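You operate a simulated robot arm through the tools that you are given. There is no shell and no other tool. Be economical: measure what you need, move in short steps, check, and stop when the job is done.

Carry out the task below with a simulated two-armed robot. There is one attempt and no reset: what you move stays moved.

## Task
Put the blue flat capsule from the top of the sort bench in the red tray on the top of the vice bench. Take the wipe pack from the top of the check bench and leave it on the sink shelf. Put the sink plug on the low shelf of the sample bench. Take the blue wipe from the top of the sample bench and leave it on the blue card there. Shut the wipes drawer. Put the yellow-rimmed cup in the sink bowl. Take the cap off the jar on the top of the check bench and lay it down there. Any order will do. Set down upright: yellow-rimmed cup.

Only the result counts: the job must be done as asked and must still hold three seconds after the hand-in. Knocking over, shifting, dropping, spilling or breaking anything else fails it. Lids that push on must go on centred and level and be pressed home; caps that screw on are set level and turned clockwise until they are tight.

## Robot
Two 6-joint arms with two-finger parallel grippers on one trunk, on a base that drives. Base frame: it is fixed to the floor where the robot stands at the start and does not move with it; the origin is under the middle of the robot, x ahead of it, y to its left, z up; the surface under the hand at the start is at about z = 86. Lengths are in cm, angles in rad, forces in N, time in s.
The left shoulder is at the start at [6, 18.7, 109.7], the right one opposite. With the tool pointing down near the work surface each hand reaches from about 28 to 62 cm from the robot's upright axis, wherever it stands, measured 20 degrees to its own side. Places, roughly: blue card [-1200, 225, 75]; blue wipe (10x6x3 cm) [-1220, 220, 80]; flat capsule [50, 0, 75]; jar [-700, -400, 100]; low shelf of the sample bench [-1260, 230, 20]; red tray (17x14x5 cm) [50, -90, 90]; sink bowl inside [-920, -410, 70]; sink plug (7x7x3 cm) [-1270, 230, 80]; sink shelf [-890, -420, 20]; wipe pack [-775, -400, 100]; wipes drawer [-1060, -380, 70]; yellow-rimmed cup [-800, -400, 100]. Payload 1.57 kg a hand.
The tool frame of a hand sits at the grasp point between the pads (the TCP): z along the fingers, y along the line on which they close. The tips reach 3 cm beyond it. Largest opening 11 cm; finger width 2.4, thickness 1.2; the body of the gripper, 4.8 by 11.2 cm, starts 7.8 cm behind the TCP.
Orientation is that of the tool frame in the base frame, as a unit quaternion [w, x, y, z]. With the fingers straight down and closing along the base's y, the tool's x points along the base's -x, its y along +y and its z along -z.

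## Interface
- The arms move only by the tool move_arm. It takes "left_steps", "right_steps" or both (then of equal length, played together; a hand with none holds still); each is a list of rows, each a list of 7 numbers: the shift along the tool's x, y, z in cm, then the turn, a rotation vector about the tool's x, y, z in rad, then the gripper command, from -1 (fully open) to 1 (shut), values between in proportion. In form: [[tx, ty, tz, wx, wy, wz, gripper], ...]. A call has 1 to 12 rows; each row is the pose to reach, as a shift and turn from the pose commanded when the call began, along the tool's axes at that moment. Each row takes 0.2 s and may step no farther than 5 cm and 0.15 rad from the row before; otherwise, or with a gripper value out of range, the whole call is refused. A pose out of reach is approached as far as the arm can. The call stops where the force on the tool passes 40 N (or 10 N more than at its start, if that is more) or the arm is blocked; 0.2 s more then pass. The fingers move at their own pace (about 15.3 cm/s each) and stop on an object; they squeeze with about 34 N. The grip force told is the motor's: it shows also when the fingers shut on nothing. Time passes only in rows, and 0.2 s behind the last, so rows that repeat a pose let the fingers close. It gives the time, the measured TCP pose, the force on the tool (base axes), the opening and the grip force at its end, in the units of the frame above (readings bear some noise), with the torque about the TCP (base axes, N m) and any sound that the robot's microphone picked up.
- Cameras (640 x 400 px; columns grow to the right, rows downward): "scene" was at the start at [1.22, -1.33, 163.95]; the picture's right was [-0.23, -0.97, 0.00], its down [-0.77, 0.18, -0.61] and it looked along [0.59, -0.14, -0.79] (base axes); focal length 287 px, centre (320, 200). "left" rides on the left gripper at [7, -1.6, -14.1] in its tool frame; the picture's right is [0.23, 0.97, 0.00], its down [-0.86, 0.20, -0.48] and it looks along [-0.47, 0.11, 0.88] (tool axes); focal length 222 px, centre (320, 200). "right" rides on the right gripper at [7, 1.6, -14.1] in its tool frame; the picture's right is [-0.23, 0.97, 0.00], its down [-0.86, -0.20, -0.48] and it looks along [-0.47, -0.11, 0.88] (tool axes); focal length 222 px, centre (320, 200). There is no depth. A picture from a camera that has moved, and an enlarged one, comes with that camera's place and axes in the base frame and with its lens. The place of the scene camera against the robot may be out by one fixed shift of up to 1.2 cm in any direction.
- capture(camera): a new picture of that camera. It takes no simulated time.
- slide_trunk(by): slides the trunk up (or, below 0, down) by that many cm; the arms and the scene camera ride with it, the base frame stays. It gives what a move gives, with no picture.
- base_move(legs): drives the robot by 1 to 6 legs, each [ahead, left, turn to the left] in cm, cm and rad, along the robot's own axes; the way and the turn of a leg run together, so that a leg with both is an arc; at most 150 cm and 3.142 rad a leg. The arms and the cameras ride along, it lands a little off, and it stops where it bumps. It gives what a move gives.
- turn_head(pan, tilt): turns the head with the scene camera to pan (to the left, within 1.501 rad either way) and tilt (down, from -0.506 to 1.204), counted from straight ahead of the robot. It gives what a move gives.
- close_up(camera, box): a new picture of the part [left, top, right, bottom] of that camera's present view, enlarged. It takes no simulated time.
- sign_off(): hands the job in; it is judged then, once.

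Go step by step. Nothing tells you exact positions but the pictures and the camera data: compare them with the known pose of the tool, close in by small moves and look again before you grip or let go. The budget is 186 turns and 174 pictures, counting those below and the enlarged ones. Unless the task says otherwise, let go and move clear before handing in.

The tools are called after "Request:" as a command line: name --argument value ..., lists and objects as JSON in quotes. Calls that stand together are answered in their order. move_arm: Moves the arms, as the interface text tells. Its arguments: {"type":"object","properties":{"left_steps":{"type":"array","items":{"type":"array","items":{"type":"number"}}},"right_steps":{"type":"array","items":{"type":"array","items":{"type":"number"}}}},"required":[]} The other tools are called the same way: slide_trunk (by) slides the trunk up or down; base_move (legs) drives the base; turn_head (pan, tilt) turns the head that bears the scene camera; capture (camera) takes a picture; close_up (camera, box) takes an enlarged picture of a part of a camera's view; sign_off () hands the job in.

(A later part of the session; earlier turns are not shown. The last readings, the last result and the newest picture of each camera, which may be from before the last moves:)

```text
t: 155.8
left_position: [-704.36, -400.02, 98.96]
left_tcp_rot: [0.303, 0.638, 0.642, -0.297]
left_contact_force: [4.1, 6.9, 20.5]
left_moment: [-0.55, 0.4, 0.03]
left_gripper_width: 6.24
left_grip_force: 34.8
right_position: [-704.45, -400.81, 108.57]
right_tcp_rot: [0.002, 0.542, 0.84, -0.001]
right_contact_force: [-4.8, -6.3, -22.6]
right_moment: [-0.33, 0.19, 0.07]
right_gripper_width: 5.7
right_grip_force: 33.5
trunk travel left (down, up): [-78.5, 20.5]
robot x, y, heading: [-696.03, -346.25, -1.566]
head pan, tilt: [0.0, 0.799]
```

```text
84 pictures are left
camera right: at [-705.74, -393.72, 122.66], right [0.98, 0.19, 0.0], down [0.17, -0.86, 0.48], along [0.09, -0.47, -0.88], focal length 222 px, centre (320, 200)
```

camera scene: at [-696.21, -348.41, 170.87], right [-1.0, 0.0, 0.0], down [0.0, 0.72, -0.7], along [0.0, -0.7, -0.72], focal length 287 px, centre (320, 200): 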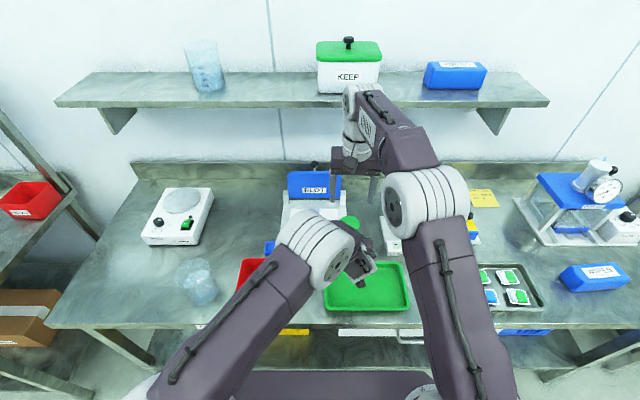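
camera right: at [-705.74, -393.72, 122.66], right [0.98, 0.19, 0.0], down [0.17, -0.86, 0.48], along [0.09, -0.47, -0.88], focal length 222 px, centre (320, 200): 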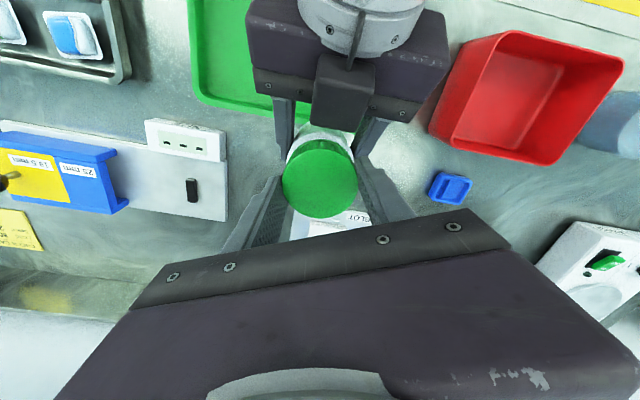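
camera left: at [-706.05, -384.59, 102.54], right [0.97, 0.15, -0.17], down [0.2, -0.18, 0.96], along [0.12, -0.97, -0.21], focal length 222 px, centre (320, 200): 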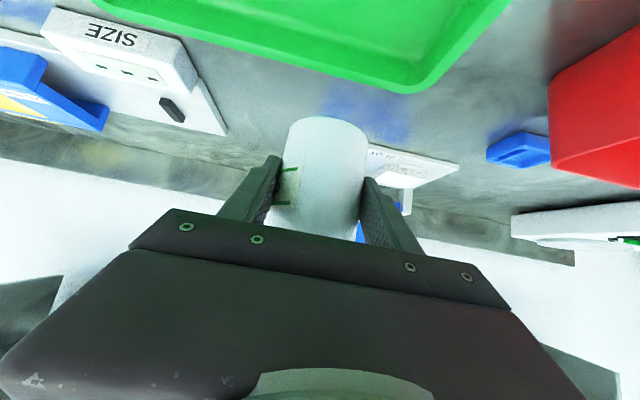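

Still threaded after about 4.6 rad. Three more strokes, then test again.

Request:
move_arm --right_steps '[[0, 0, 0.3, 0, 0, 0, 0.5], [0, 0, 0.3, 0, 0, 0, -0.2], [0, 0, 0.3, 0, 0, 0.12, -0.3], [0, 0, 0.3, 0, 0, 0.26, -0.3], [0, 0, 0.3, 0, 0, 0.4, -0.3], [0, 0, 0.3, 0, 0, 0.54, -0.3], [0, 0, 0.3, 0, 0, 0.68, -0.3], [0, 0, 0.3, 0, 0, 0.82, -0.3], [0, 0, 0.3, 0, 0, 0.95, -0.3], [0, 0, 0.3, 0, 0, 0.95, 0.1], [0, 0, 0.3, 0, 0, 0.95, 0.4]]'

Request:
move_arm --right_steps '[[0, 0, 0, 0, 0, -0.12, 0.5], [0, 0, 0, 0, 0, -0.26, 0.5], [0, 0, 0, 0, 0, -0.4, 0.5], [0, 0, -0.05, 0, 0, -0.54, 0.5], [0, 0, -0.05, 0, 0, -0.68, 0.5], [0, 0, -0.1, 0, 0, -0.82, 0.5], [0, 0, -0.1, 0, 0, -0.95, 0.5]]'

Request:
move_arm --right_steps '[[0, 0, 0, 0, 0, 0, -0.2], [0, 0, 0, 0, 0, 0.12, -0.3], [0, 0, 0, 0, 0, 0.26, -0.3], [0, 0, 0, 0, 0, 0.4, -0.3], [0, 0, 0, 0, 0, 0.54, -0.3], [0, 0, 0, 0, 0, 0.68, -0.3], [0, 0, 0, 0, 0, 0.82, -0.3], [0, 0, 0, 0, 0, 0.95, -0.3], [0, 0, 0, 0, 0, 0.95, 0.1], [0, 0, 0, 0, 0, 0.95, 0.4]]'

Request:
move_arm --right_steps '[[0, 0, 0, 0, 0, -0.12, 0.5], [0, 0, 0, 0, 0, -0.26, 0.5], [0, 0, 0, 0, 0, -0.4, 0.5], [0, 0, -0.05, 0, 0, -0.54, 0.5], [0, 0, -0.05, 0, 0, -0.68, 0.5], [0, 0, -0.1, 0, 0, -0.82, 0.5], [0, 0, -0.1, 0, 0, -0.95, 0.5]]'

Request:
move_arm --right_steps '[[0, 0, -0.25, 0, 0, 0, 0.5], [0, 0, -0.5, 0, 0, 0, 0.5]]'

Request:
capture --camera "right"

```text
t: 158.2
left_position: [-704.18, -399.83, 98.85]
left_tcp_rot: [0.302, 0.639, 0.642, -0.296]
left_contact_force: [-4.5, 1.9, 0.6]
left_moment: [-0.08, -0.2, -0.01]
left_gripper_width: 6.25
left_grip_force: 33.7
right_position: [-704.46, -400.73, 108.25]
right_tcp_rot: [0.002, 0.867, 0.498, 0.001]
right_contact_force: [1.9, -2.1, -0.6]
right_moment: [-0.14, -0.1, -0.01]
right_gripper_width: 5.71
right_grip_force: 33.9
trunk travel left (down, up): [-78.5, 20.5]
robot x, y, heading: [-696.18, -346.83, -1.571]
head pan, tilt: [0.0, 0.799]
```

```text
t: 159.8
left_position: [-704.32, -399.88, 98.75]
left_tcp_rot: [0.302, 0.639, 0.643, -0.295]
left_contact_force: [-0.8, 1.2, -0.1]
left_moment: [-0.13, -0.05, 0.0]
left_gripper_width: 6.26
left_grip_force: 33.9
right_position: [-704.43, -400.69, 108.38]
right_tcp_rot: [0.001, 0.541, 0.841, -0.001]
right_contact_force: [0.6, -1.4, -0.3]
right_moment: [-0.04, -0.02, -0.04]
right_gripper_width: 5.67
right_grip_force: 34.3
trunk travel left (down, up): [-78.5, 20.5]
robot x, y, heading: [-695.94, -346.52, -1.569]
head pan, tilt: [0.0, 0.799]
```

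```text
t: 162.0
left_position: [-704.3, -399.9, 98.82]
left_tcp_rot: [0.302, 0.64, 0.642, -0.296]
left_contact_force: [0.3, 0.0, 0.1]
left_moment: [0.0, -0.02, 0.03]
left_gripper_width: 6.25
left_grip_force: 34.1
right_position: [-704.34, -400.79, 108.2]
right_tcp_rot: [0.001, 0.867, 0.499, 0.0]
right_contact_force: [0.3, -0.2, -0.5]
right_moment: [0.01, 0.0, 0.0]
right_gripper_width: 5.68
right_grip_force: 34.0
trunk travel left (down, up): [-78.5, 20.5]
robot x, y, heading: [-696.41, -346.5, -1.567]
head pan, tilt: [0.0, 0.799]
```

```text
t: 163.6
left_position: [-704.34, -399.89, 98.82]
left_tcp_rot: [0.301, 0.639, 0.642, -0.296]
left_contact_force: [0.6, -0.2, -0.1]
left_moment: [0.03, 0.03, -0.01]
left_gripper_width: 6.25
left_grip_force: 34.6
right_position: [-704.43, -400.78, 108.34]
right_tcp_rot: [0.001, 0.542, 0.841, 0.0]
right_contact_force: [-0.9, 0.4, 0.6]
right_moment: [-0.01, 0.01, 0.01]
right_gripper_width: 5.68
right_grip_force: 33.3
trunk travel left (down, up): [-78.5, 20.5]
robot x, y, heading: [-695.88, -346.77, -1.572]
head pan, tilt: [0.0, 0.799]
```

```text
t: 164.2
left_position: [-704.31, -399.95, 98.92]
left_tcp_rot: [0.302, 0.639, 0.642, -0.296]
left_contact_force: [-0.3, 0.0, 0.1]
left_moment: [-0.03, -0.03, 0.03]
left_gripper_width: 6.28
left_grip_force: 34.3
right_position: [-704.47, -400.7, 108.88]
right_tcp_rot: [0.001, 0.543, 0.84, -0.001]
right_contact_force: [0.7, -0.4, -0.6]
right_moment: [0.0, 0.0, -0.02]
right_gripper_width: 5.71
right_grip_force: 34.3
trunk travel left (down, up): [-78.5, 20.5]
robot x, y, heading: [-696.42, -346.96, -1.572]
head pan, tilt: [0.0, 0.799]
```

```text
83 pictures are left
camera right: at [-705.73, -393.72, 123.08], right [0.98, 0.19, 0.0], down [0.17, -0.86, 0.48], along [0.09, -0.47, -0.88], focal length 222 px, centre (320, 200)
```

right: 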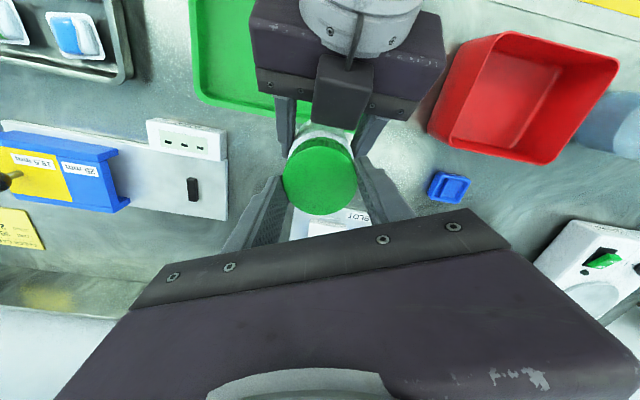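

The cap is free. I'll lift it and carry it aside to the right.

Request:
move_arm --right_steps '[[0, 0, -3, 0, 0, 0, 0.5], [0, 0, -7, 0, 0, 0, 0.5], [2, -2, -10, 0, 0, 0.1, 0.5], [5, -5, -10, 0, 0, 0.2, 0.5], [8, -8, -10, 0, 0, 0.3, 0.5], [11, -10, -10, 0, 0, 0.42, 0.5]]'

Request:
capture --camera "scene"

Request:
capture --camera "right"

```text
t: 165.6
left_position: [-704.3, -399.72, 98.83]
left_tcp_rot: [0.303, 0.639, 0.642, -0.296]
left_contact_force: [-0.3, 0.4, -0.1]
left_moment: [0.01, 0.0, 0.04]
left_gripper_width: 6.25
left_grip_force: 33.9
right_position: [-718.16, -394.67, 119.11]
right_tcp_rot: [0.002, 0.706, 0.708, 0.0]
right_contact_force: [-0.4, -0.7, 0.9]
right_moment: [-0.02, -0.04, -0.01]
right_gripper_width: 5.71
right_grip_force: 34.0
trunk travel left (down, up): [-78.5, 20.5]
robot x, y, heading: [-696.28, -346.56, -1.566]
head pan, tilt: [0.0, 0.799]
```

```text
82 pictures are left
camera scene: at [-696.36, -348.19, 170.88], right [-1.0, 0.0, 0.0], down [0.0, 0.72, -0.7], along [0.0, -0.7, -0.72], focal length 287 px, centre (320, 200)
```

scene: 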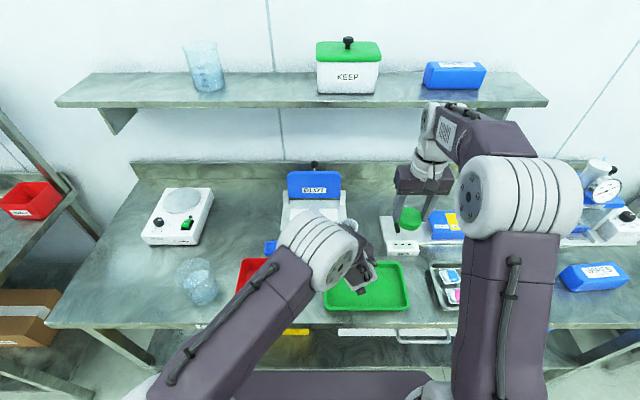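

```text
81 pictures are left
camera right: at [-716.56, -387.72, 133.15], right [0.97, -0.23, 0.0], down [-0.2, -0.85, 0.48], along [-0.11, -0.47, -0.88], focal length 222 px, centre (320, 200)
```

right: 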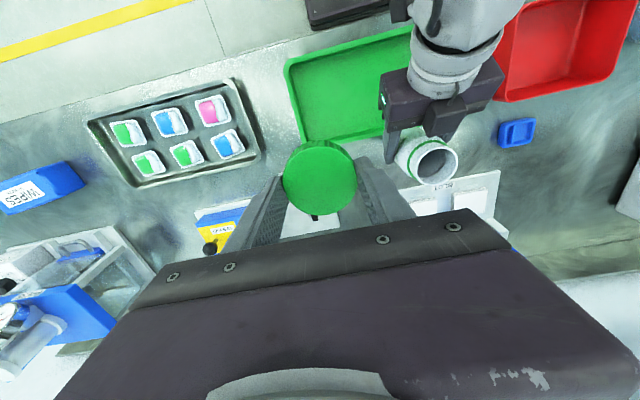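

The cap is off. I'll return the jar to its old place with the left hand, staying just above the bench at first.

Request:
move_arm --left_steps '[[0, 4, 0, 0, 0, 0, 0.3], [0, 8, 0, 0, 0, 0, 0.3], [0, 10.3, 0, 0, 0, 0, 0.3], [-1.5, 10.3, 1.8, 0, 0, 0, 0.3], [-2.96, 10.3, 3.53, 0, 0, 0, 0.3], [-1.04, 10.3, 5.14, 0, 0, 0, 0.3], [0.88, 10.3, 6.75, 0, 0, 0, 0.3], [2.6, 10.3, 8.2, 0, 0, 0, 0.3], [2.6, 10.3, 8.2, 0, 0, 0, 0.3]]'

Request:
capture --camera "left"

Request:
capture --camera "scene"

```text
t: 167.6
left_position: [-693.83, -404.49, 91.69]
left_tcp_rot: [0.303, 0.639, 0.642, -0.296]
left_contact_force: [-0.2, 0.0, 0.0]
left_moment: [0.03, -0.04, 0.0]
left_gripper_width: 6.22
left_grip_force: 34.1
right_position: [-718.05, -394.75, 118.97]
right_tcp_rot: [0.001, 0.706, 0.708, 0.0]
right_contact_force: [0.3, 0.7, -0.4]
right_moment: [-0.02, -0.01, -0.02]
right_gripper_width: 5.68
right_grip_force: 33.9
trunk travel left (down, up): [-78.5, 20.5]
robot x, y, heading: [-696.44, -346.78, -1.567]
head pan, tilt: [0.0, 0.799]
```

```text
80 pictures are left
camera left: at [-695.65, -389.17, 95.42], right [0.97, 0.15, -0.17], down [0.2, -0.18, 0.96], along [0.12, -0.97, -0.21], focal length 222 px, centre (320, 200)
```

left: 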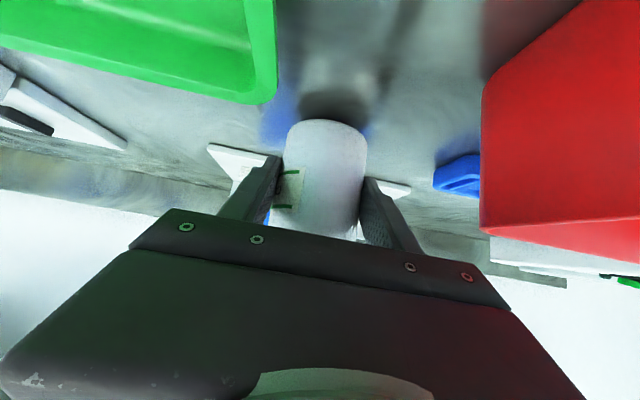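

```text
79 pictures are left
camera scene: at [-696.24, -348.31, 170.88], right [-1.0, 0.0, 0.0], down [0.0, 0.72, -0.7], along [0.0, -0.7, -0.72], focal length 287 px, centre (320, 200)
```

scene: 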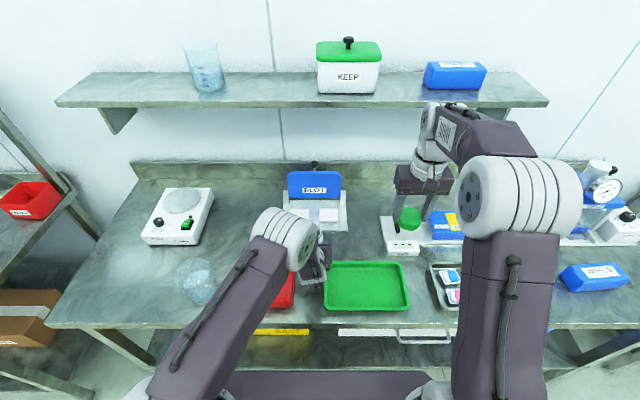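

About 1 cm to go; lowering gently.

Request:
move_arm --left_steps '[[0.31, 0, 0.26, 0, 0, 0, 0.3], [0.61, 0, 0.52, 0, 0, 0, 0.3], [0.92, 0, 0.77, 0, 0, 0, 0.3]]'

```text
t: 168.4
left_position: [-693.84, -404.54, 90.7]
left_tcp_rot: [0.304, 0.639, 0.642, -0.297]
left_contact_force: [0.3, 0.9, 10.5]
left_moment: [0.26, 0.05, 0.04]
left_gripper_width: 6.22
left_grip_force: 34.5
right_position: [-718.05, -394.71, 118.94]
right_tcp_rot: [0.002, 0.706, 0.708, -0.001]
right_contact_force: [0.6, 0.1, 0.1]
right_moment: [0.01, -0.03, -0.02]
right_gripper_width: 5.69
right_grip_force: 33.7
trunk travel left (down, up): [-78.5, 20.5]
robot x, y, heading: [-696.08, -346.87, -1.57]
head pan, tilt: [0.0, 0.799]
```

Contact made. Release and back out along the tool axis.

Request:
move_arm --left_steps '[[0, 0, 0, 0, 0, 0, 0.05], [0, 0, 0, 0, 0, 0, -0.3], [0, 0, 0, 0, 0, 0, -0.5], [0, 0, -3, 0, 0, 0, -0.5], [0, 0, -7, 0, 0, 0, -0.5], [-1, 0, -11, 0, 0, 0, -0.5], [-4, 0, -14, 0, 0, 0, -0.5], [-6, 2, -16, 0, 0, 0, -0.5]]'

Request:
capture --camera "scene"

Request:
capture --camera "left"

```text
t: 170.2
left_position: [-692.18, -395.94, 105.5]
left_tcp_rot: [0.302, 0.639, 0.642, -0.297]
left_contact_force: [-0.3, -0.6, -0.4]
left_moment: [-0.01, 0.01, 0.0]
left_gripper_width: 8.25
left_grip_force: 0.0
left hand out of reach, approached as far as the arm can: row 5, 6
right_position: [-717.96, -394.7, 118.96]
right_tcp_rot: [0.001, 0.706, 0.708, -0.001]
right_contact_force: [0.2, 0.1, -0.2]
right_moment: [0.02, 0.0, 0.0]
right_gripper_width: 5.69
right_grip_force: 33.6
trunk travel left (down, up): [-78.5, 20.5]
robot x, y, heading: [-696.31, -346.67, -1.571]
head pan, tilt: [0.0, 0.799]
```

```text
78 pictures are left
camera scene: at [-696.09, -348.28, 170.87], right [-1.0, 0.0, 0.0], down [0.0, 0.72, -0.7], along [0.0, -0.7, -0.72], focal length 287 px, centre (320, 200)
```

scene: 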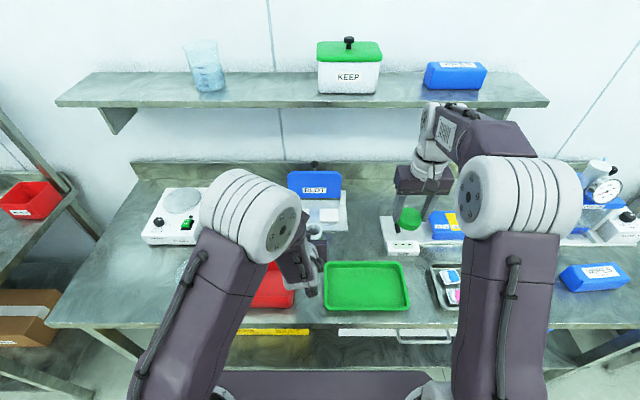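

```text
77 pictures are left
camera left: at [-693.84, -380.75, 109.23], right [0.97, 0.15, -0.17], down [0.2, -0.18, 0.96], along [0.12, -0.97, -0.21], focal length 222 px, centre (320, 200)
```

left: 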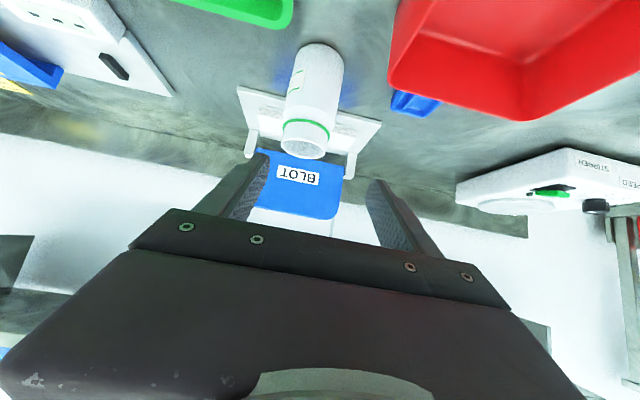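

The jar stands open in its place. I'll raise and straighten the left hand, then drive a little closer to lay the cap on the clear patch beside the jar.

Request:
move_arm --left_steps '[[-2, 0, -1.7, 0, 0.14, 0, -0.5], [-4, 0, -3.4, 0, 0.28, 0, -0.5], [-6, 0, -5, 0, 0.42, 0, -0.5], [-8, 0, -6.7, 0, 0.56, 0, -0.5], [-9.2, 1, -7.7, 0, 0.7, 0, -0.5], [-9.2, 3, -7.7, 0, 0.84, 0, -0.5], [-9.2, 5, -7.7, 0, 0.87, 0, -0.5]]'

Request:
base_move --legs '[[6, 0, 0]]'

Request:
capture --camera "scene"

Request:
capture --camera "right"

```text
t: 171.8
left_position: [-687.06, -395.94, 117.5]
left_tcp_rot: [0.003, 0.705, 0.709, 0.001]
left_contact_force: [0.0, 0.7, 0.3]
left_moment: [0.0, 0.01, 0.02]
left_gripper_width: 8.26
left_grip_force: 0.1
left hand out of reach, approached as far as the arm can: row 2, 3
right_position: [-718.08, -394.78, 119.06]
right_tcp_rot: [0.001, 0.706, 0.709, 0.001]
right_contact_force: [-0.1, 0.0, -0.5]
right_moment: [-0.01, -0.01, -0.01]
right_gripper_width: 5.69
right_grip_force: 33.8
trunk travel left (down, up): [-78.5, 20.5]
robot x, y, heading: [-696.39, -346.74, -1.571]
head pan, tilt: [0.0, 0.799]
```

```text
t: 172.8
left_position: [-687.09, -401.4, 117.77]
left_tcp_rot: [0.005, 0.704, 0.711, -0.001]
left_contact_force: [0.3, 0.1, 0.4]
left_moment: [-0.08, 0.02, -0.05]
left_gripper_width: 8.26
left_grip_force: 0.0
right_position: [-718.22, -400.25, 119.3]
right_tcp_rot: [0.004, 0.706, 0.708, -0.002]
right_contact_force: [0.1, 0.2, 0.6]
right_moment: [-0.05, 0.01, -0.02]
right_gripper_width: 5.71
right_grip_force: 34.0
trunk travel left (down, up): [-78.5, 20.5]
robot x, y, heading: [-696.16, -352.81, -1.568]
head pan, tilt: [0.0, 0.799]
```

```text
76 pictures are left
camera scene: at [-696.23, -353.43, 170.89], right [-1.0, 0.0, 0.0], down [0.0, 0.71, -0.7], along [0.0, -0.7, -0.71], focal length 287 px, centre (320, 200)
```

scene: 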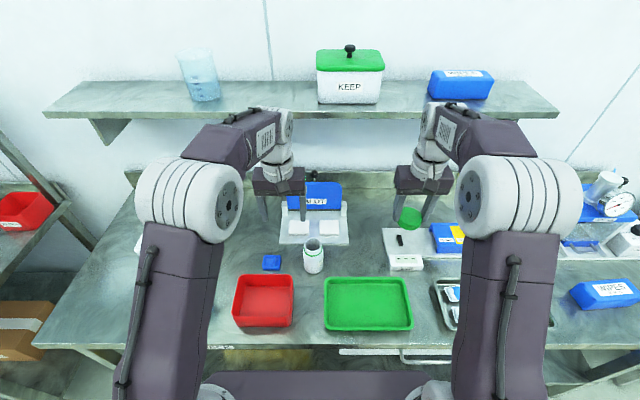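

```text
75 pictures are left
camera right: at [-716.44, -393.15, 133.39], right [0.97, -0.22, 0.0], down [-0.2, -0.85, 0.48], along [-0.11, -0.47, -0.87], focal length 222 px, centre (320, 200)
```

right: 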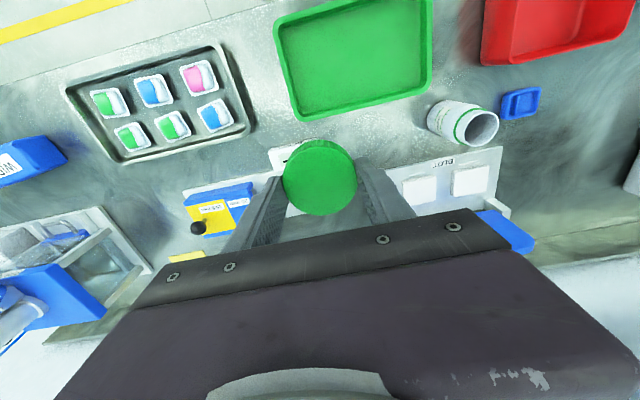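

The clear patch is about [-712, -409]. I'll move above it and descend.

Request:
move_arm --right_steps '[[-3, 2, 1, 0, 0, 0, 0.5], [-6, 4, 3, 0, 0, 0, 0.5], [-9, 6.2, 6, 0, 0, 0, 0.5], [-9, 6.2, 10, 0, 0, 0, 0.5], [-9, 6.2, 14, 0, 0, 0, 0.5], [-9, 6.2, 18, 0, 0, 0, 0.5], [-9, 6.2, 22, 0, 0, 0, 0.5], [-9, 6.2, 25.5, 0, 0, 0, 0.5], [-9, 6.2, 25.5, 0, 0, 0, 0.5]]'

Request:
capture --camera "right"

Request:
close_up --camera "scene" --box '[280, 200, 440, 300]'

```text
t: 174.8
left_position: [-687.08, -402.1, 117.62]
left_tcp_rot: [0.003, 0.705, 0.71, -0.001]
left_contact_force: [0.6, -0.7, -0.4]
left_moment: [-0.05, 0.0, -0.02]
left_gripper_width: 8.26
left_grip_force: 0.1
right_position: [-711.62, -409.75, 93.46]
right_tcp_rot: [0.0, 0.706, 0.708, 0.0]
right_contact_force: [0.1, 0.5, -0.6]
right_moment: [0.01, 0.02, -0.01]
right_gripper_width: 5.7
right_grip_force: 34.4
trunk travel left (down, up): [-78.5, 20.5]
robot x, y, heading: [-696.35, -352.45, -1.57]
head pan, tilt: [0.0, 0.799]
```

```text
74 pictures are left
camera right: at [-710.06, -402.91, 107.59], right [0.97, -0.22, 0.0], down [-0.2, -0.85, 0.48], along [-0.11, -0.47, -0.88], focal length 222 px, centre (320, 200)
```

right: 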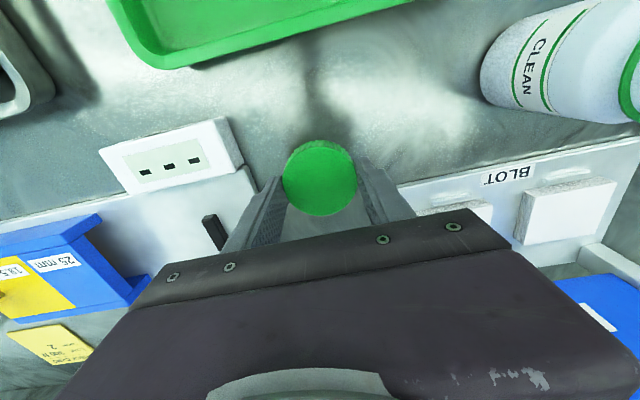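

```text
4.00 times, centred on (360, 250) of scene
camera zoom: at [-696.21, -354.36, 170.87], right [-1.0, 0.0, 0.0], down [0.0, 0.72, -0.7], along [0.0, -0.7, -0.72], focal length 1148 px, centre (160, 0)
```

zoom: 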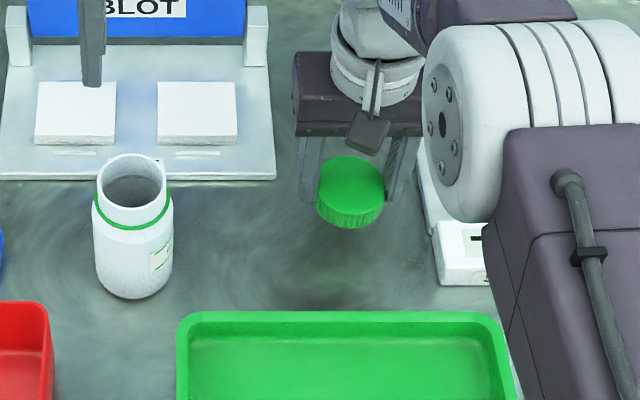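

Good spot; I'll come 1.5 cm toward me and lower to contact.

Request:
move_arm --right_steps '[[1.5, 0, 1.5, 0, 0, 0, 0.5], [1.5, 0, 3, 0, 0, 0, 0.5], [1.5, 0, 3.8, 0, 0, 0, 0.5], [1.5, 0, 4.4, 0, 0, 0, 0.5], [1.5, 0, 5, 0, 0, 0, 0.5], [1.5, 0, 5.4, 0, 0, 0, 0.5]]'

Request:
capture --camera "right"

```text
t: 175.9
left_position: [-687.03, -401.47, 117.75]
left_tcp_rot: [0.004, 0.704, 0.71, 0.0]
left_contact_force: [0.2, -0.4, -0.8]
left_moment: [0.0, 0.01, -0.04]
left_gripper_width: 8.22
left_grip_force: 0.2
right_position: [-711.82, -408.47, 89.54]
right_tcp_rot: [0.007, 0.705, 0.709, -0.006]
right_contact_force: [1.4, 14.7, 25.4]
right_moment: [0.15, 0.04, -0.04]
right_gripper_width: 5.7
right_grip_force: 33.9
trunk travel left (down, up): [-78.5, 20.5]
robot x, y, heading: [-696.01, -353.03, -1.568]
head pan, tilt: [0.0, 0.799]
stopped in row 5 (right hand): the force on the tool passed its limit at 47 N (the readings are from after the stop); the commanded pose is now the measured one
```

```text
72 pictures are left
camera right: at [-710.09, -401.31, 103.6], right [0.97, -0.22, 0.0], down [-0.2, -0.85, 0.49], along [-0.11, -0.48, -0.87], focal length 222 px, centre (320, 200)
```

right: 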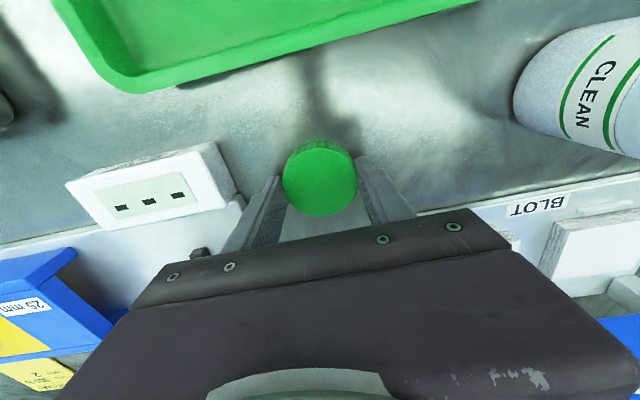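

Cap is on the bench. Ease up a little, release with a narrow opening, and lift away.

Request:
move_arm --right_steps '[[0, 0, -0.3, 0, 0, 0, 0.2], [0, 0, -0.3, 0, 0, 0, -0.1], [0, 0, -0.3, 0, 0, 0, -0.22], [0, 0, -0.3, 0, 0, 0, -0.22], [0, 0, -3, 0, 0, 0, -0.22], [0, 0, -7, 0, 0, 0, -0.22], [0, 0, -12, 0, 0, 0, -0.22], [0, 0, -17, 0, 0, 0, -0.22], [2, 0, -21, 0, 0, 0, -0.22], [6, 0, -24, 0, 0, 0, -0.5]]'

Request:
capture --camera "scene"

```text
t: 178.2
left_position: [-687.08, -401.77, 117.66]
left_tcp_rot: [0.004, 0.704, 0.71, 0.0]
left_contact_force: [-0.6, 0.3, 0.3]
left_moment: [-0.04, 0.03, 0.01]
left_gripper_width: 8.28
left_grip_force: 0.0
right_position: [-711.78, -402.39, 113.18]
right_tcp_rot: [0.007, 0.706, 0.708, -0.006]
right_contact_force: [-0.1, 0.9, 0.0]
right_moment: [-0.05, -0.02, -0.03]
right_gripper_width: 8.25
right_grip_force: 0.0
trunk travel left (down, up): [-78.5, 20.5]
robot x, y, heading: [-696.21, -352.43, -1.565]
head pan, tilt: [0.0, 0.799]
```

```text
71 pictures are left
camera scene: at [-696.22, -353.97, 170.87], right [-1.0, 0.0, 0.0], down [0.0, 0.72, -0.7], along [0.0, -0.7, -0.72], focal length 287 px, centre (320, 200)
```

scene: 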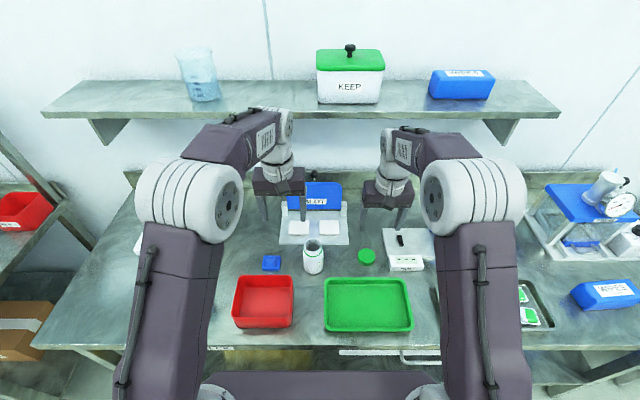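

The cap lies on the bench next to the open jar. Next I'll back off and shift right to the wipe pack and cup.

Request:
base_move --legs '[[-25, 0, 0], [0, -98, 0]]'

Request:
capture --camera "scene"

```text
t: 184.8
left_position: [-789.3, -375.72, 117.61]
left_tcp_rot: [0.004, 0.714, 0.7, 0.0]
left_contact_force: [-0.3, -0.1, -0.6]
left_moment: [0.03, 0.0, 0.01]
left_gripper_width: 8.25
left_grip_force: 0.1
right_position: [-814.12, -375.84, 113.03]
right_tcp_rot: [0.006, 0.715, 0.699, -0.004]
right_contact_force: [0.4, 0.0, 0.0]
right_moment: [-0.01, 0.0, 0.02]
right_gripper_width: 8.24
right_grip_force: 0.0
trunk travel left (down, up): [-78.5, 20.5]
robot x, y, heading: [-797.31, -325.89, -1.588]
head pan, tilt: [0.0, 0.799]
```

```text
70 pictures are left
camera scene: at [-797.23, -327.83, 170.87], right [-1.0, 0.02, 0.0], down [0.02, 0.72, -0.7], along [-0.02, -0.7, -0.72], focal length 287 px, centre (320, 200)
```

scene: 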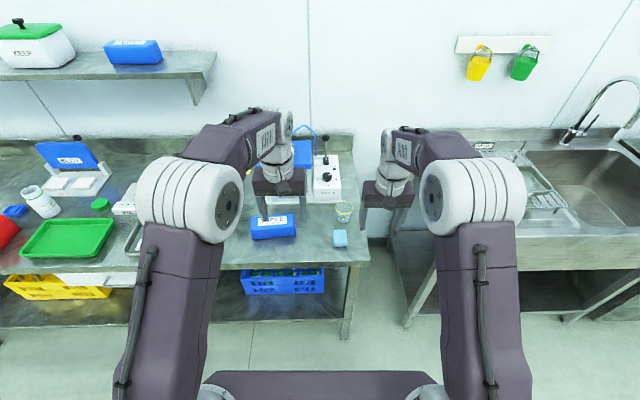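

Request:
close_up --camera "scene" --box '[240, 190, 370, 270]'

Request:
capture --camera "left"

```text
4.92 times, centred on (305, 230) of scene
camera zoom: at [-797.23, -327.83, 170.87], right [-1.0, 0.02, 0.0], down [0.02, 0.72, -0.7], along [-0.02, -0.7, -0.72], focal length 1413 px, centre (394, 52)
```

zoom: 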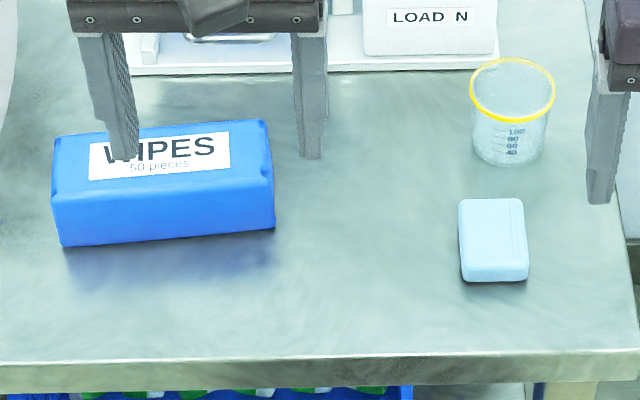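

```text
68 pictures are left
camera left: at [-790.91, -368.7, 131.63], right [0.98, 0.21, 0.0], down [0.18, -0.86, 0.48], along [0.1, -0.47, -0.88], focal length 222 px, centre (320, 200)
```

left: 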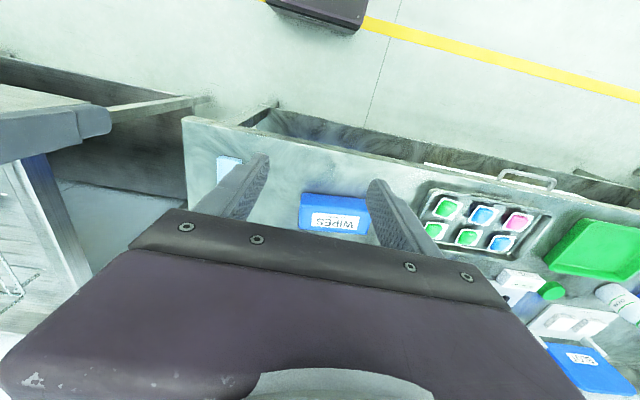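

The pack is about [-782, -395], long axis along x, 6 cm deep. I'll drive closer and yaw the left hand 90° to grip across it.

Request:
base_move --legs '[[20, 0, 0.017]]'

Request:
move_arm --left_steps '[[1, 1, 1, 0, 0, 0.14, -0.7], [2, 2, 2, 0, 0, 0.28, -0.7], [2, 3, 3, 0, 0, 0.42, -0.7], [2, 4, 4, 0, 0, 0.56, -0.7], [2, 5, 5, 0, 0, 0.7, -0.7], [2, 6, 6, 0, 0, 0.84, -0.7], [2, 7, 7, 0, 0, 0.98, -0.7], [2, 7, 8, 0, 0, 1.12, -0.7], [2, 7, 9, 0, 0, 1.26, -0.7], [2, 7, 10, 0, 0, 1.41, -0.7], [2, 7, 10, 0, 0, 1.41, -0.7]]'

Request:
capture --camera "left"

Request:
capture --camera "scene"

```text
t: 186.4
left_position: [-789.19, -395.18, 117.68]
left_tcp_rot: [0.004, 0.71, 0.704, -0.001]
left_contact_force: [0.1, 0.1, 0.5]
left_moment: [0.01, -0.02, 0.02]
left_gripper_width: 8.26
left_grip_force: 0.1
right_position: [-814.07, -395.49, 113.04]
right_tcp_rot: [0.006, 0.712, 0.702, -0.006]
right_contact_force: [0.8, 0.6, -0.1]
right_moment: [-0.03, 0.02, -0.01]
right_gripper_width: 8.25
right_grip_force: 0.0
trunk travel left (down, up): [-78.5, 20.5]
robot x, y, heading: [-797.98, -346.0, -1.585]
head pan, tilt: [0.0, 0.799]
```

```text
t: 188.8
left_position: [-782.24, -393.65, 107.58]
left_tcp_rot: [0.003, 0.997, 0.075, 0.003]
left_contact_force: [0.6, -0.4, -0.4]
left_moment: [0.03, 0.0, -0.01]
left_gripper_width: 9.37
left_grip_force: 0.1
right_position: [-813.98, -395.65, 113.03]
right_tcp_rot: [0.006, 0.712, 0.702, -0.005]
right_contact_force: [1.2, -1.0, 0.5]
right_moment: [0.02, -0.05, 0.04]
right_gripper_width: 8.27
right_grip_force: 0.1
trunk travel left (down, up): [-78.5, 20.5]
robot x, y, heading: [-797.93, -345.77, -1.581]
head pan, tilt: [0.0, 0.799]
```

```text
67 pictures are left
camera left: at [-775.65, -390.98, 121.77], right [0.37, -0.93, 0.01], down [-0.82, -0.32, 0.47], along [-0.44, -0.18, -0.88], focal length 222 px, centre (320, 200)
```

left: 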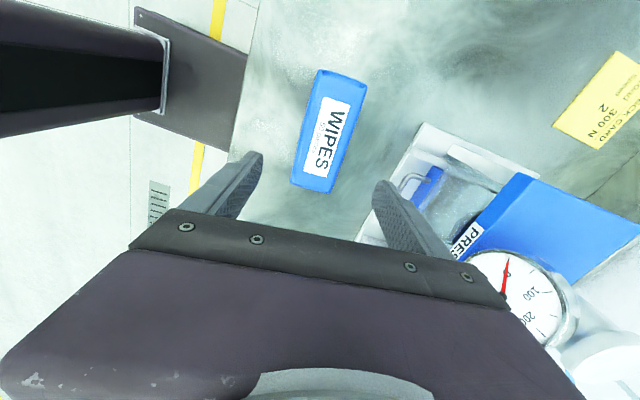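

```text
66 pictures are left
camera scene: at [-797.67, -347.57, 170.88], right [-1.0, 0.01, 0.0], down [0.01, 0.72, -0.7], along [-0.01, -0.7, -0.72], focal length 287 px, centre (320, 200)
```

scene: 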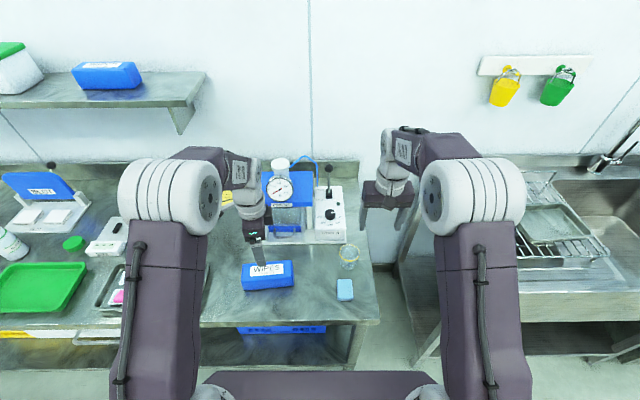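

The pack is centred at about [-781, -394.9] and aligned with the fingers. Descending to grip.

Request:
move_arm --left_steps '[[0.8, 1.3, 3, 0, 0, 0, -0.6], [0.8, 1.3, 7, 0, 0, 0, -0.6], [0.8, 1.3, 11, 0, 0, 0, -0.6], [0.8, 1.3, 14, 0, 0, 0, -0.6], [0.8, 1.3, 16, 0, 0, 0, -0.6], [0.8, 1.3, 16, 0, 0, 0, -0.6]]'

Request:
capture --camera "left"

```text
t: 190.2
left_position: [-781.3, -394.64, 91.42]
left_tcp_rot: [0.002, 0.997, 0.076, 0.003]
left_contact_force: [-0.4, -0.1, -0.7]
left_moment: [0.0, -0.02, 0.0]
left_gripper_width: 8.81
left_grip_force: 0.1
right_position: [-814.05, -395.66, 113.01]
right_tcp_rot: [0.006, 0.712, 0.702, -0.005]
right_contact_force: [0.7, -0.7, 0.3]
right_moment: [-0.01, -0.02, 0.04]
right_gripper_width: 8.24
right_grip_force: 0.1
trunk travel left (down, up): [-78.5, 20.5]
robot x, y, heading: [-797.91, -345.99, -1.583]
head pan, tilt: [0.0, 0.799]
```

```text
65 pictures are left
camera left: at [-774.65, -392.03, 105.62], right [0.37, -0.93, 0.01], down [-0.82, -0.33, 0.47], along [-0.44, -0.18, -0.88], focal length 222 px, centre (320, 200)
```

left: 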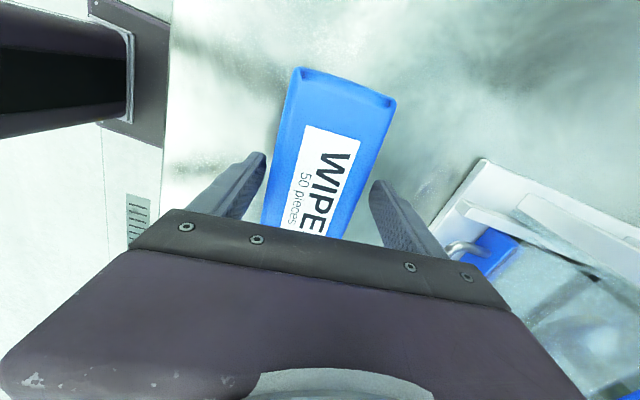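

Well straddled. Lower 2.7 cm and close.

Request:
move_arm --left_steps '[[0, 0, 1.4, 0, 0, 0, -0.6], [0, 0, 2.7, 0, 0, 0, -0.6], [0, 0, 2.7, 0, 0, 0, -0.2], [0, 0, 2.7, 0, 0, 0, 0.1], [0, 0, 2.7, 0, 0, 0, 0.4], [0, 0, 2.7, 0, 0, 0, 0.4]]'

Request:
move_arm --left_steps '[[0, 0, -2, 0, 0, 0, 0.4], [0, 0, -6, 0, 0, 0, 0.4], [0, 0, -10, 0, 0, 0, 0.4], [0, 0, -14, 0, 0, 0, 0.4], [0, 0, -18, 0, 0, 0, 0.4], [0, -2, -21, 0, 0, 0, 0.4]]'

Request:
capture --camera "scene"

Request:
capture --camera "right"

```text
t: 191.6
left_position: [-781.19, -394.37, 89.03]
left_tcp_rot: [0.003, 0.997, 0.076, 0.003]
left_contact_force: [-1.6, 10.8, 21.9]
left_moment: [1.23, 0.31, -0.21]
left_gripper_width: 7.06
left_grip_force: 34.1
right_position: [-814.02, -395.41, 113.19]
right_tcp_rot: [0.007, 0.712, 0.702, -0.006]
right_contact_force: [0.2, 0.2, 0.3]
right_moment: [-0.02, 0.0, 0.03]
right_gripper_width: 8.27
right_grip_force: 0.1
trunk travel left (down, up): [-78.5, 20.5]
robot x, y, heading: [-797.45, -345.94, -1.587]
head pan, tilt: [0.0, 0.799]
```

```text
t: 193.0
left_position: [-781.64, -392.53, 110.24]
left_tcp_rot: [0.002, 0.997, 0.076, 0.002]
left_contact_force: [-0.9, -1.0, -2.7]
left_moment: [-0.01, -0.02, -0.01]
left_gripper_width: 6.97
left_grip_force: 33.5
right_position: [-814.0, -395.54, 113.04]
right_tcp_rot: [0.005, 0.713, 0.701, -0.005]
right_contact_force: [0.0, 0.2, -0.7]
right_moment: [0.0, -0.02, 0.0]
right_gripper_width: 8.26
right_grip_force: 0.1
trunk travel left (down, up): [-78.5, 20.5]
robot x, y, heading: [-797.44, -345.76, -1.587]
head pan, tilt: [0.0, 0.799]
```

```text
64 pictures are left
camera scene: at [-797.68, -347.44, 170.87], right [-1.0, 0.01, 0.0], down [0.01, 0.72, -0.7], along [-0.01, -0.7, -0.72], focal length 287 px, centre (320, 200)
```

scene: 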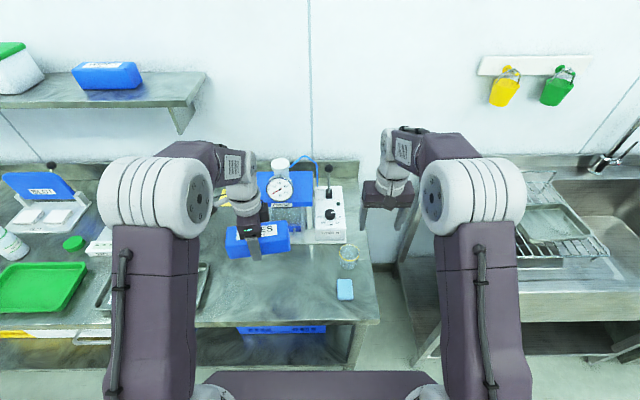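

```text
63 pictures are left
camera right: at [-812.29, -388.48, 127.1], right [0.97, -0.24, 0.01], down [-0.21, -0.84, 0.49], along [-0.11, -0.48, -0.87], focal length 222 px, centre (320, 200)
```

right: 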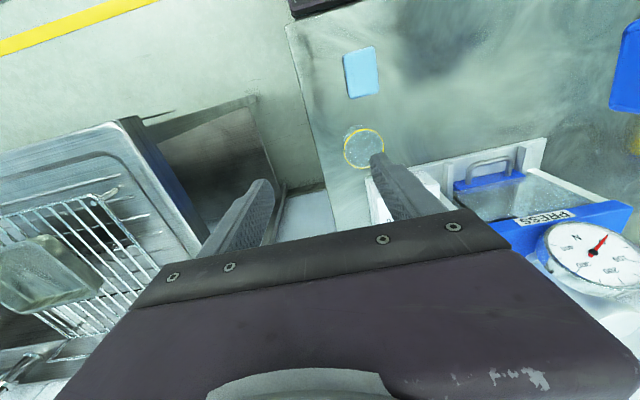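

The pack is lifted clean. The cup is at about [-807.8, -400.5]; moving the right hand over it.

Request:
move_arm --right_steps '[[-2.5, 3, 2, 0, 0, 0, -0.6], [-4.9, 6.2, 4, 0, 0, 0, -0.6], [-4.9, 6.2, 8, 0, 0, 0, -0.6], [-4.9, 6.2, 12, 0, 0, 0, -0.6], [-4.9, 6.2, 12, 0, 0, 0, -0.6]]'

Request:
capture --camera "right"

```text
t: 194.2
left_position: [-781.53, -392.59, 110.04]
left_tcp_rot: [0.001, 0.997, 0.075, 0.002]
left_contact_force: [0.5, 1.2, -2.7]
left_moment: [0.02, 0.02, -0.02]
left_gripper_width: 6.98
left_grip_force: 34.3
right_position: [-807.35, -401.14, 101.09]
right_tcp_rot: [0.005, 0.711, 0.703, -0.005]
right_contact_force: [0.1, 1.1, -0.3]
right_moment: [0.03, -0.01, 0.03]
right_gripper_width: 8.78
right_grip_force: 0.1
trunk travel left (down, up): [-78.5, 20.5]
robot x, y, heading: [-797.83, -345.56, -1.588]
head pan, tilt: [0.0, 0.799]
```

```text
62 pictures are left
camera right: at [-805.58, -394.0, 115.13], right [0.97, -0.24, 0.0], down [-0.21, -0.85, 0.49], along [-0.11, -0.48, -0.87], focal length 222 px, centre (320, 200)
```

right: 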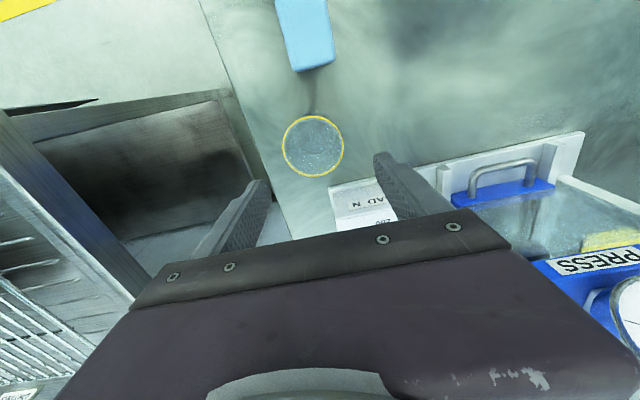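

Aligned within a cm; correct, descend and grip the cup.

Request:
move_arm --right_steps '[[0.7, -0.35, 2, 0, 0, 0, -0.6], [0.7, -0.35, 5, 0, 0, 0, -0.6], [0.7, -0.35, 8, 0, 0, 0, -0.6], [0.7, -0.35, 11.3, 0, 0, 0, -0.6], [0.7, -0.35, 11.3, 0, 0, 0, -0.6]]'

Request:
capture --camera "right"

```text
t: 195.4
left_position: [-781.62, -392.7, 110.04]
left_tcp_rot: [0.001, 0.997, 0.077, 0.003]
left_contact_force: [0.1, 0.0, -2.7]
left_moment: [-0.03, 0.0, 0.02]
left_gripper_width: 6.99
left_grip_force: 34.0
right_position: [-808.09, -400.47, 89.8]
right_tcp_rot: [0.005, 0.712, 0.702, -0.004]
right_contact_force: [0.1, 0.1, -1.2]
right_moment: [0.02, 0.0, 0.03]
right_gripper_width: 8.79
right_grip_force: 0.1
trunk travel left (down, up): [-78.5, 20.5]
robot x, y, heading: [-797.68, -345.85, -1.588]
head pan, tilt: [0.0, 0.799]
```

```text
61 pictures are left
camera right: at [-806.38, -393.25, 103.89], right [0.97, -0.24, 0.0], down [-0.21, -0.85, 0.49], along [-0.11, -0.48, -0.87], focal length 222 px, centre (320, 200)
```

right: 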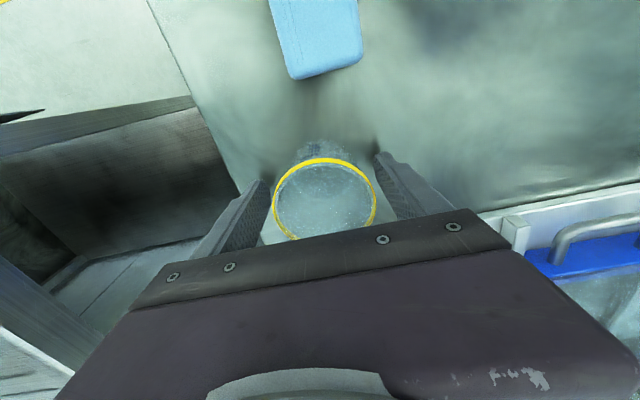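

Centred. Close and lift.

Request:
move_arm --right_steps '[[0, 0.2, 0, 0, 0, 0, -0.4], [0, 0.2, 0, 0, 0, 0, -0.1], [0, 0.2, 0, 0, 0, 0, 0.2], [0, 0.2, 0, 0, 0, 0, 0.3], [0, 0.2, 0, 0, 0, 0, 0.3]]'

Request:
move_arm --right_steps '[[0, 0, -2, 0, 0, 0, 0.3], [0, 0, -6, 0, 0, 0, 0.3], [0, 0, -10, 0, 0, 0, 0.3], [0, 0, -14, 0, 0, 0, 0.3], [0, 0, -18, 0, 0, 0, 0.3], [3, 0, -21, 0, 0, 0, 0.3]]'

Request:
capture --camera "right"

```text
t: 196.6
left_position: [-781.69, -392.62, 110.06]
left_tcp_rot: [0.002, 0.997, 0.076, 0.003]
left_contact_force: [0.6, -1.0, -2.7]
left_moment: [0.02, -0.03, 0.0]
left_gripper_width: 6.98
left_grip_force: 34.0
right_position: [-808.01, -400.31, 89.82]
right_tcp_rot: [0.005, 0.712, 0.703, -0.004]
right_contact_force: [-0.3, 0.2, -0.4]
right_moment: [0.01, 0.03, 0.01]
right_gripper_width: 6.01
right_grip_force: 34.4
trunk travel left (down, up): [-78.5, 20.5]
robot x, y, heading: [-797.7, -345.67, -1.587]
head pan, tilt: [0.0, 0.799]
```

```text
t: 198.0
left_position: [-781.75, -392.3, 110.11]
left_tcp_rot: [0.003, 0.997, 0.075, 0.003]
left_contact_force: [0.2, 0.4, -3.4]
left_moment: [-0.01, -0.02, 0.02]
left_gripper_width: 6.99
left_grip_force: 33.9
right_position: [-808.15, -397.0, 110.91]
right_tcp_rot: [0.006, 0.711, 0.703, -0.005]
right_contact_force: [0.5, 0.5, -0.1]
right_moment: [-0.07, -0.01, 0.03]
right_gripper_width: 6.02
right_grip_force: 33.6
trunk travel left (down, up): [-78.5, 20.5]
robot x, y, heading: [-797.67, -345.97, -1.58]
head pan, tilt: [0.0, 0.799]
```

```text
60 pictures are left
camera right: at [-806.29, -389.82, 124.9], right [0.97, -0.24, 0.0], down [-0.21, -0.84, 0.49], along [-0.11, -0.48, -0.87], focal length 222 px, centre (320, 200)
```

right: 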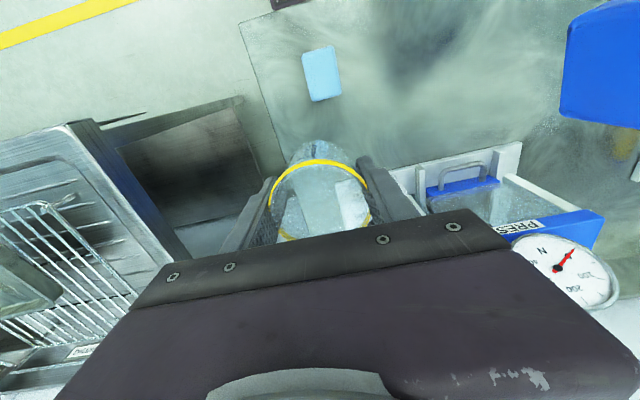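

Both items are held. Backing off and moving right to the sink.

Request:
base_move --legs '[[-30, 0, 0.01], [0, -112, 0]]'

Request:
capture --camera "scene"

```text
t: 205.3
left_position: [-892.16, -362.09, 110.0]
left_tcp_rot: [0.001, 0.997, 0.082, 0.003]
left_contact_force: [0.6, -0.6, -3.0]
left_moment: [0.03, -0.04, -0.01]
left_gripper_width: 6.97
left_grip_force: 33.7
right_position: [-918.54, -366.96, 110.73]
right_tcp_rot: [0.006, 0.706, 0.708, -0.004]
right_contact_force: [0.1, 0.0, -1.5]
right_moment: [0.0, 0.0, -0.01]
right_gripper_width: 5.99
right_grip_force: 34.0
trunk travel left (down, up): [-78.5, 20.5]
robot x, y, heading: [-908.6, -315.3, -1.575]
head pan, tilt: [0.0, 0.799]
```

```text
59 pictures are left
camera scene: at [-908.73, -317.31, 170.87], right [-1.0, 0.0, 0.0], down [0.0, 0.72, -0.7], along [0.0, -0.7, -0.72], focal length 287 px, centre (320, 200)
```

scene: 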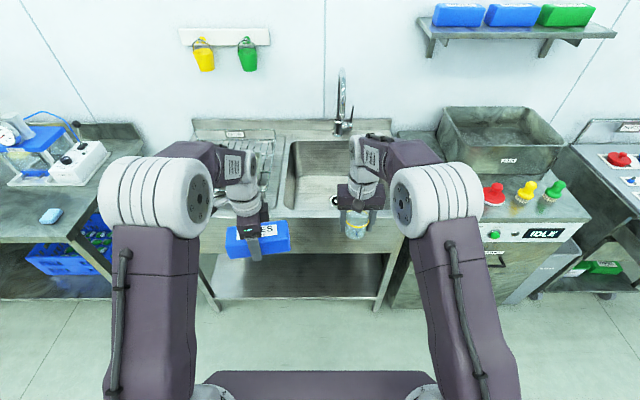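

The sink bowl and faucet are ahead. I'll look closely at the faucet spout and bowl before going in.

Request:
close_up --camera "scene" --box '[260, 60, 420, 260]'

Request:
capture --camera "right"

```text
2.00 times, centred on (340, 160) of scene
camera zoom: at [-908.73, -317.31, 170.87], right [-1.0, 0.0, 0.0], down [0.0, 0.72, -0.7], along [0.0, -0.7, -0.72], focal length 574 px, centre (280, 280)
```

zoom: 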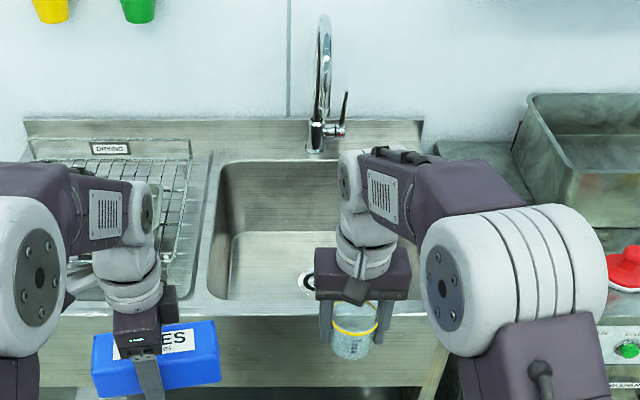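

```text
57 pictures are left
camera right: at [-916.88, -359.83, 124.78], right [0.97, -0.23, 0.0], down [-0.2, -0.85, 0.49], along [-0.11, -0.48, -0.87], focal length 222 px, centre (320, 200)
```

right: 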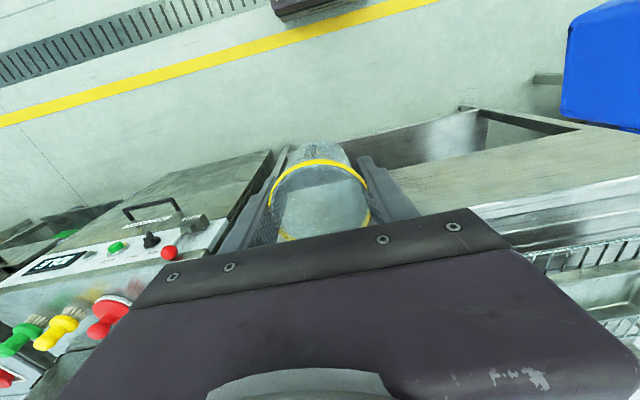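

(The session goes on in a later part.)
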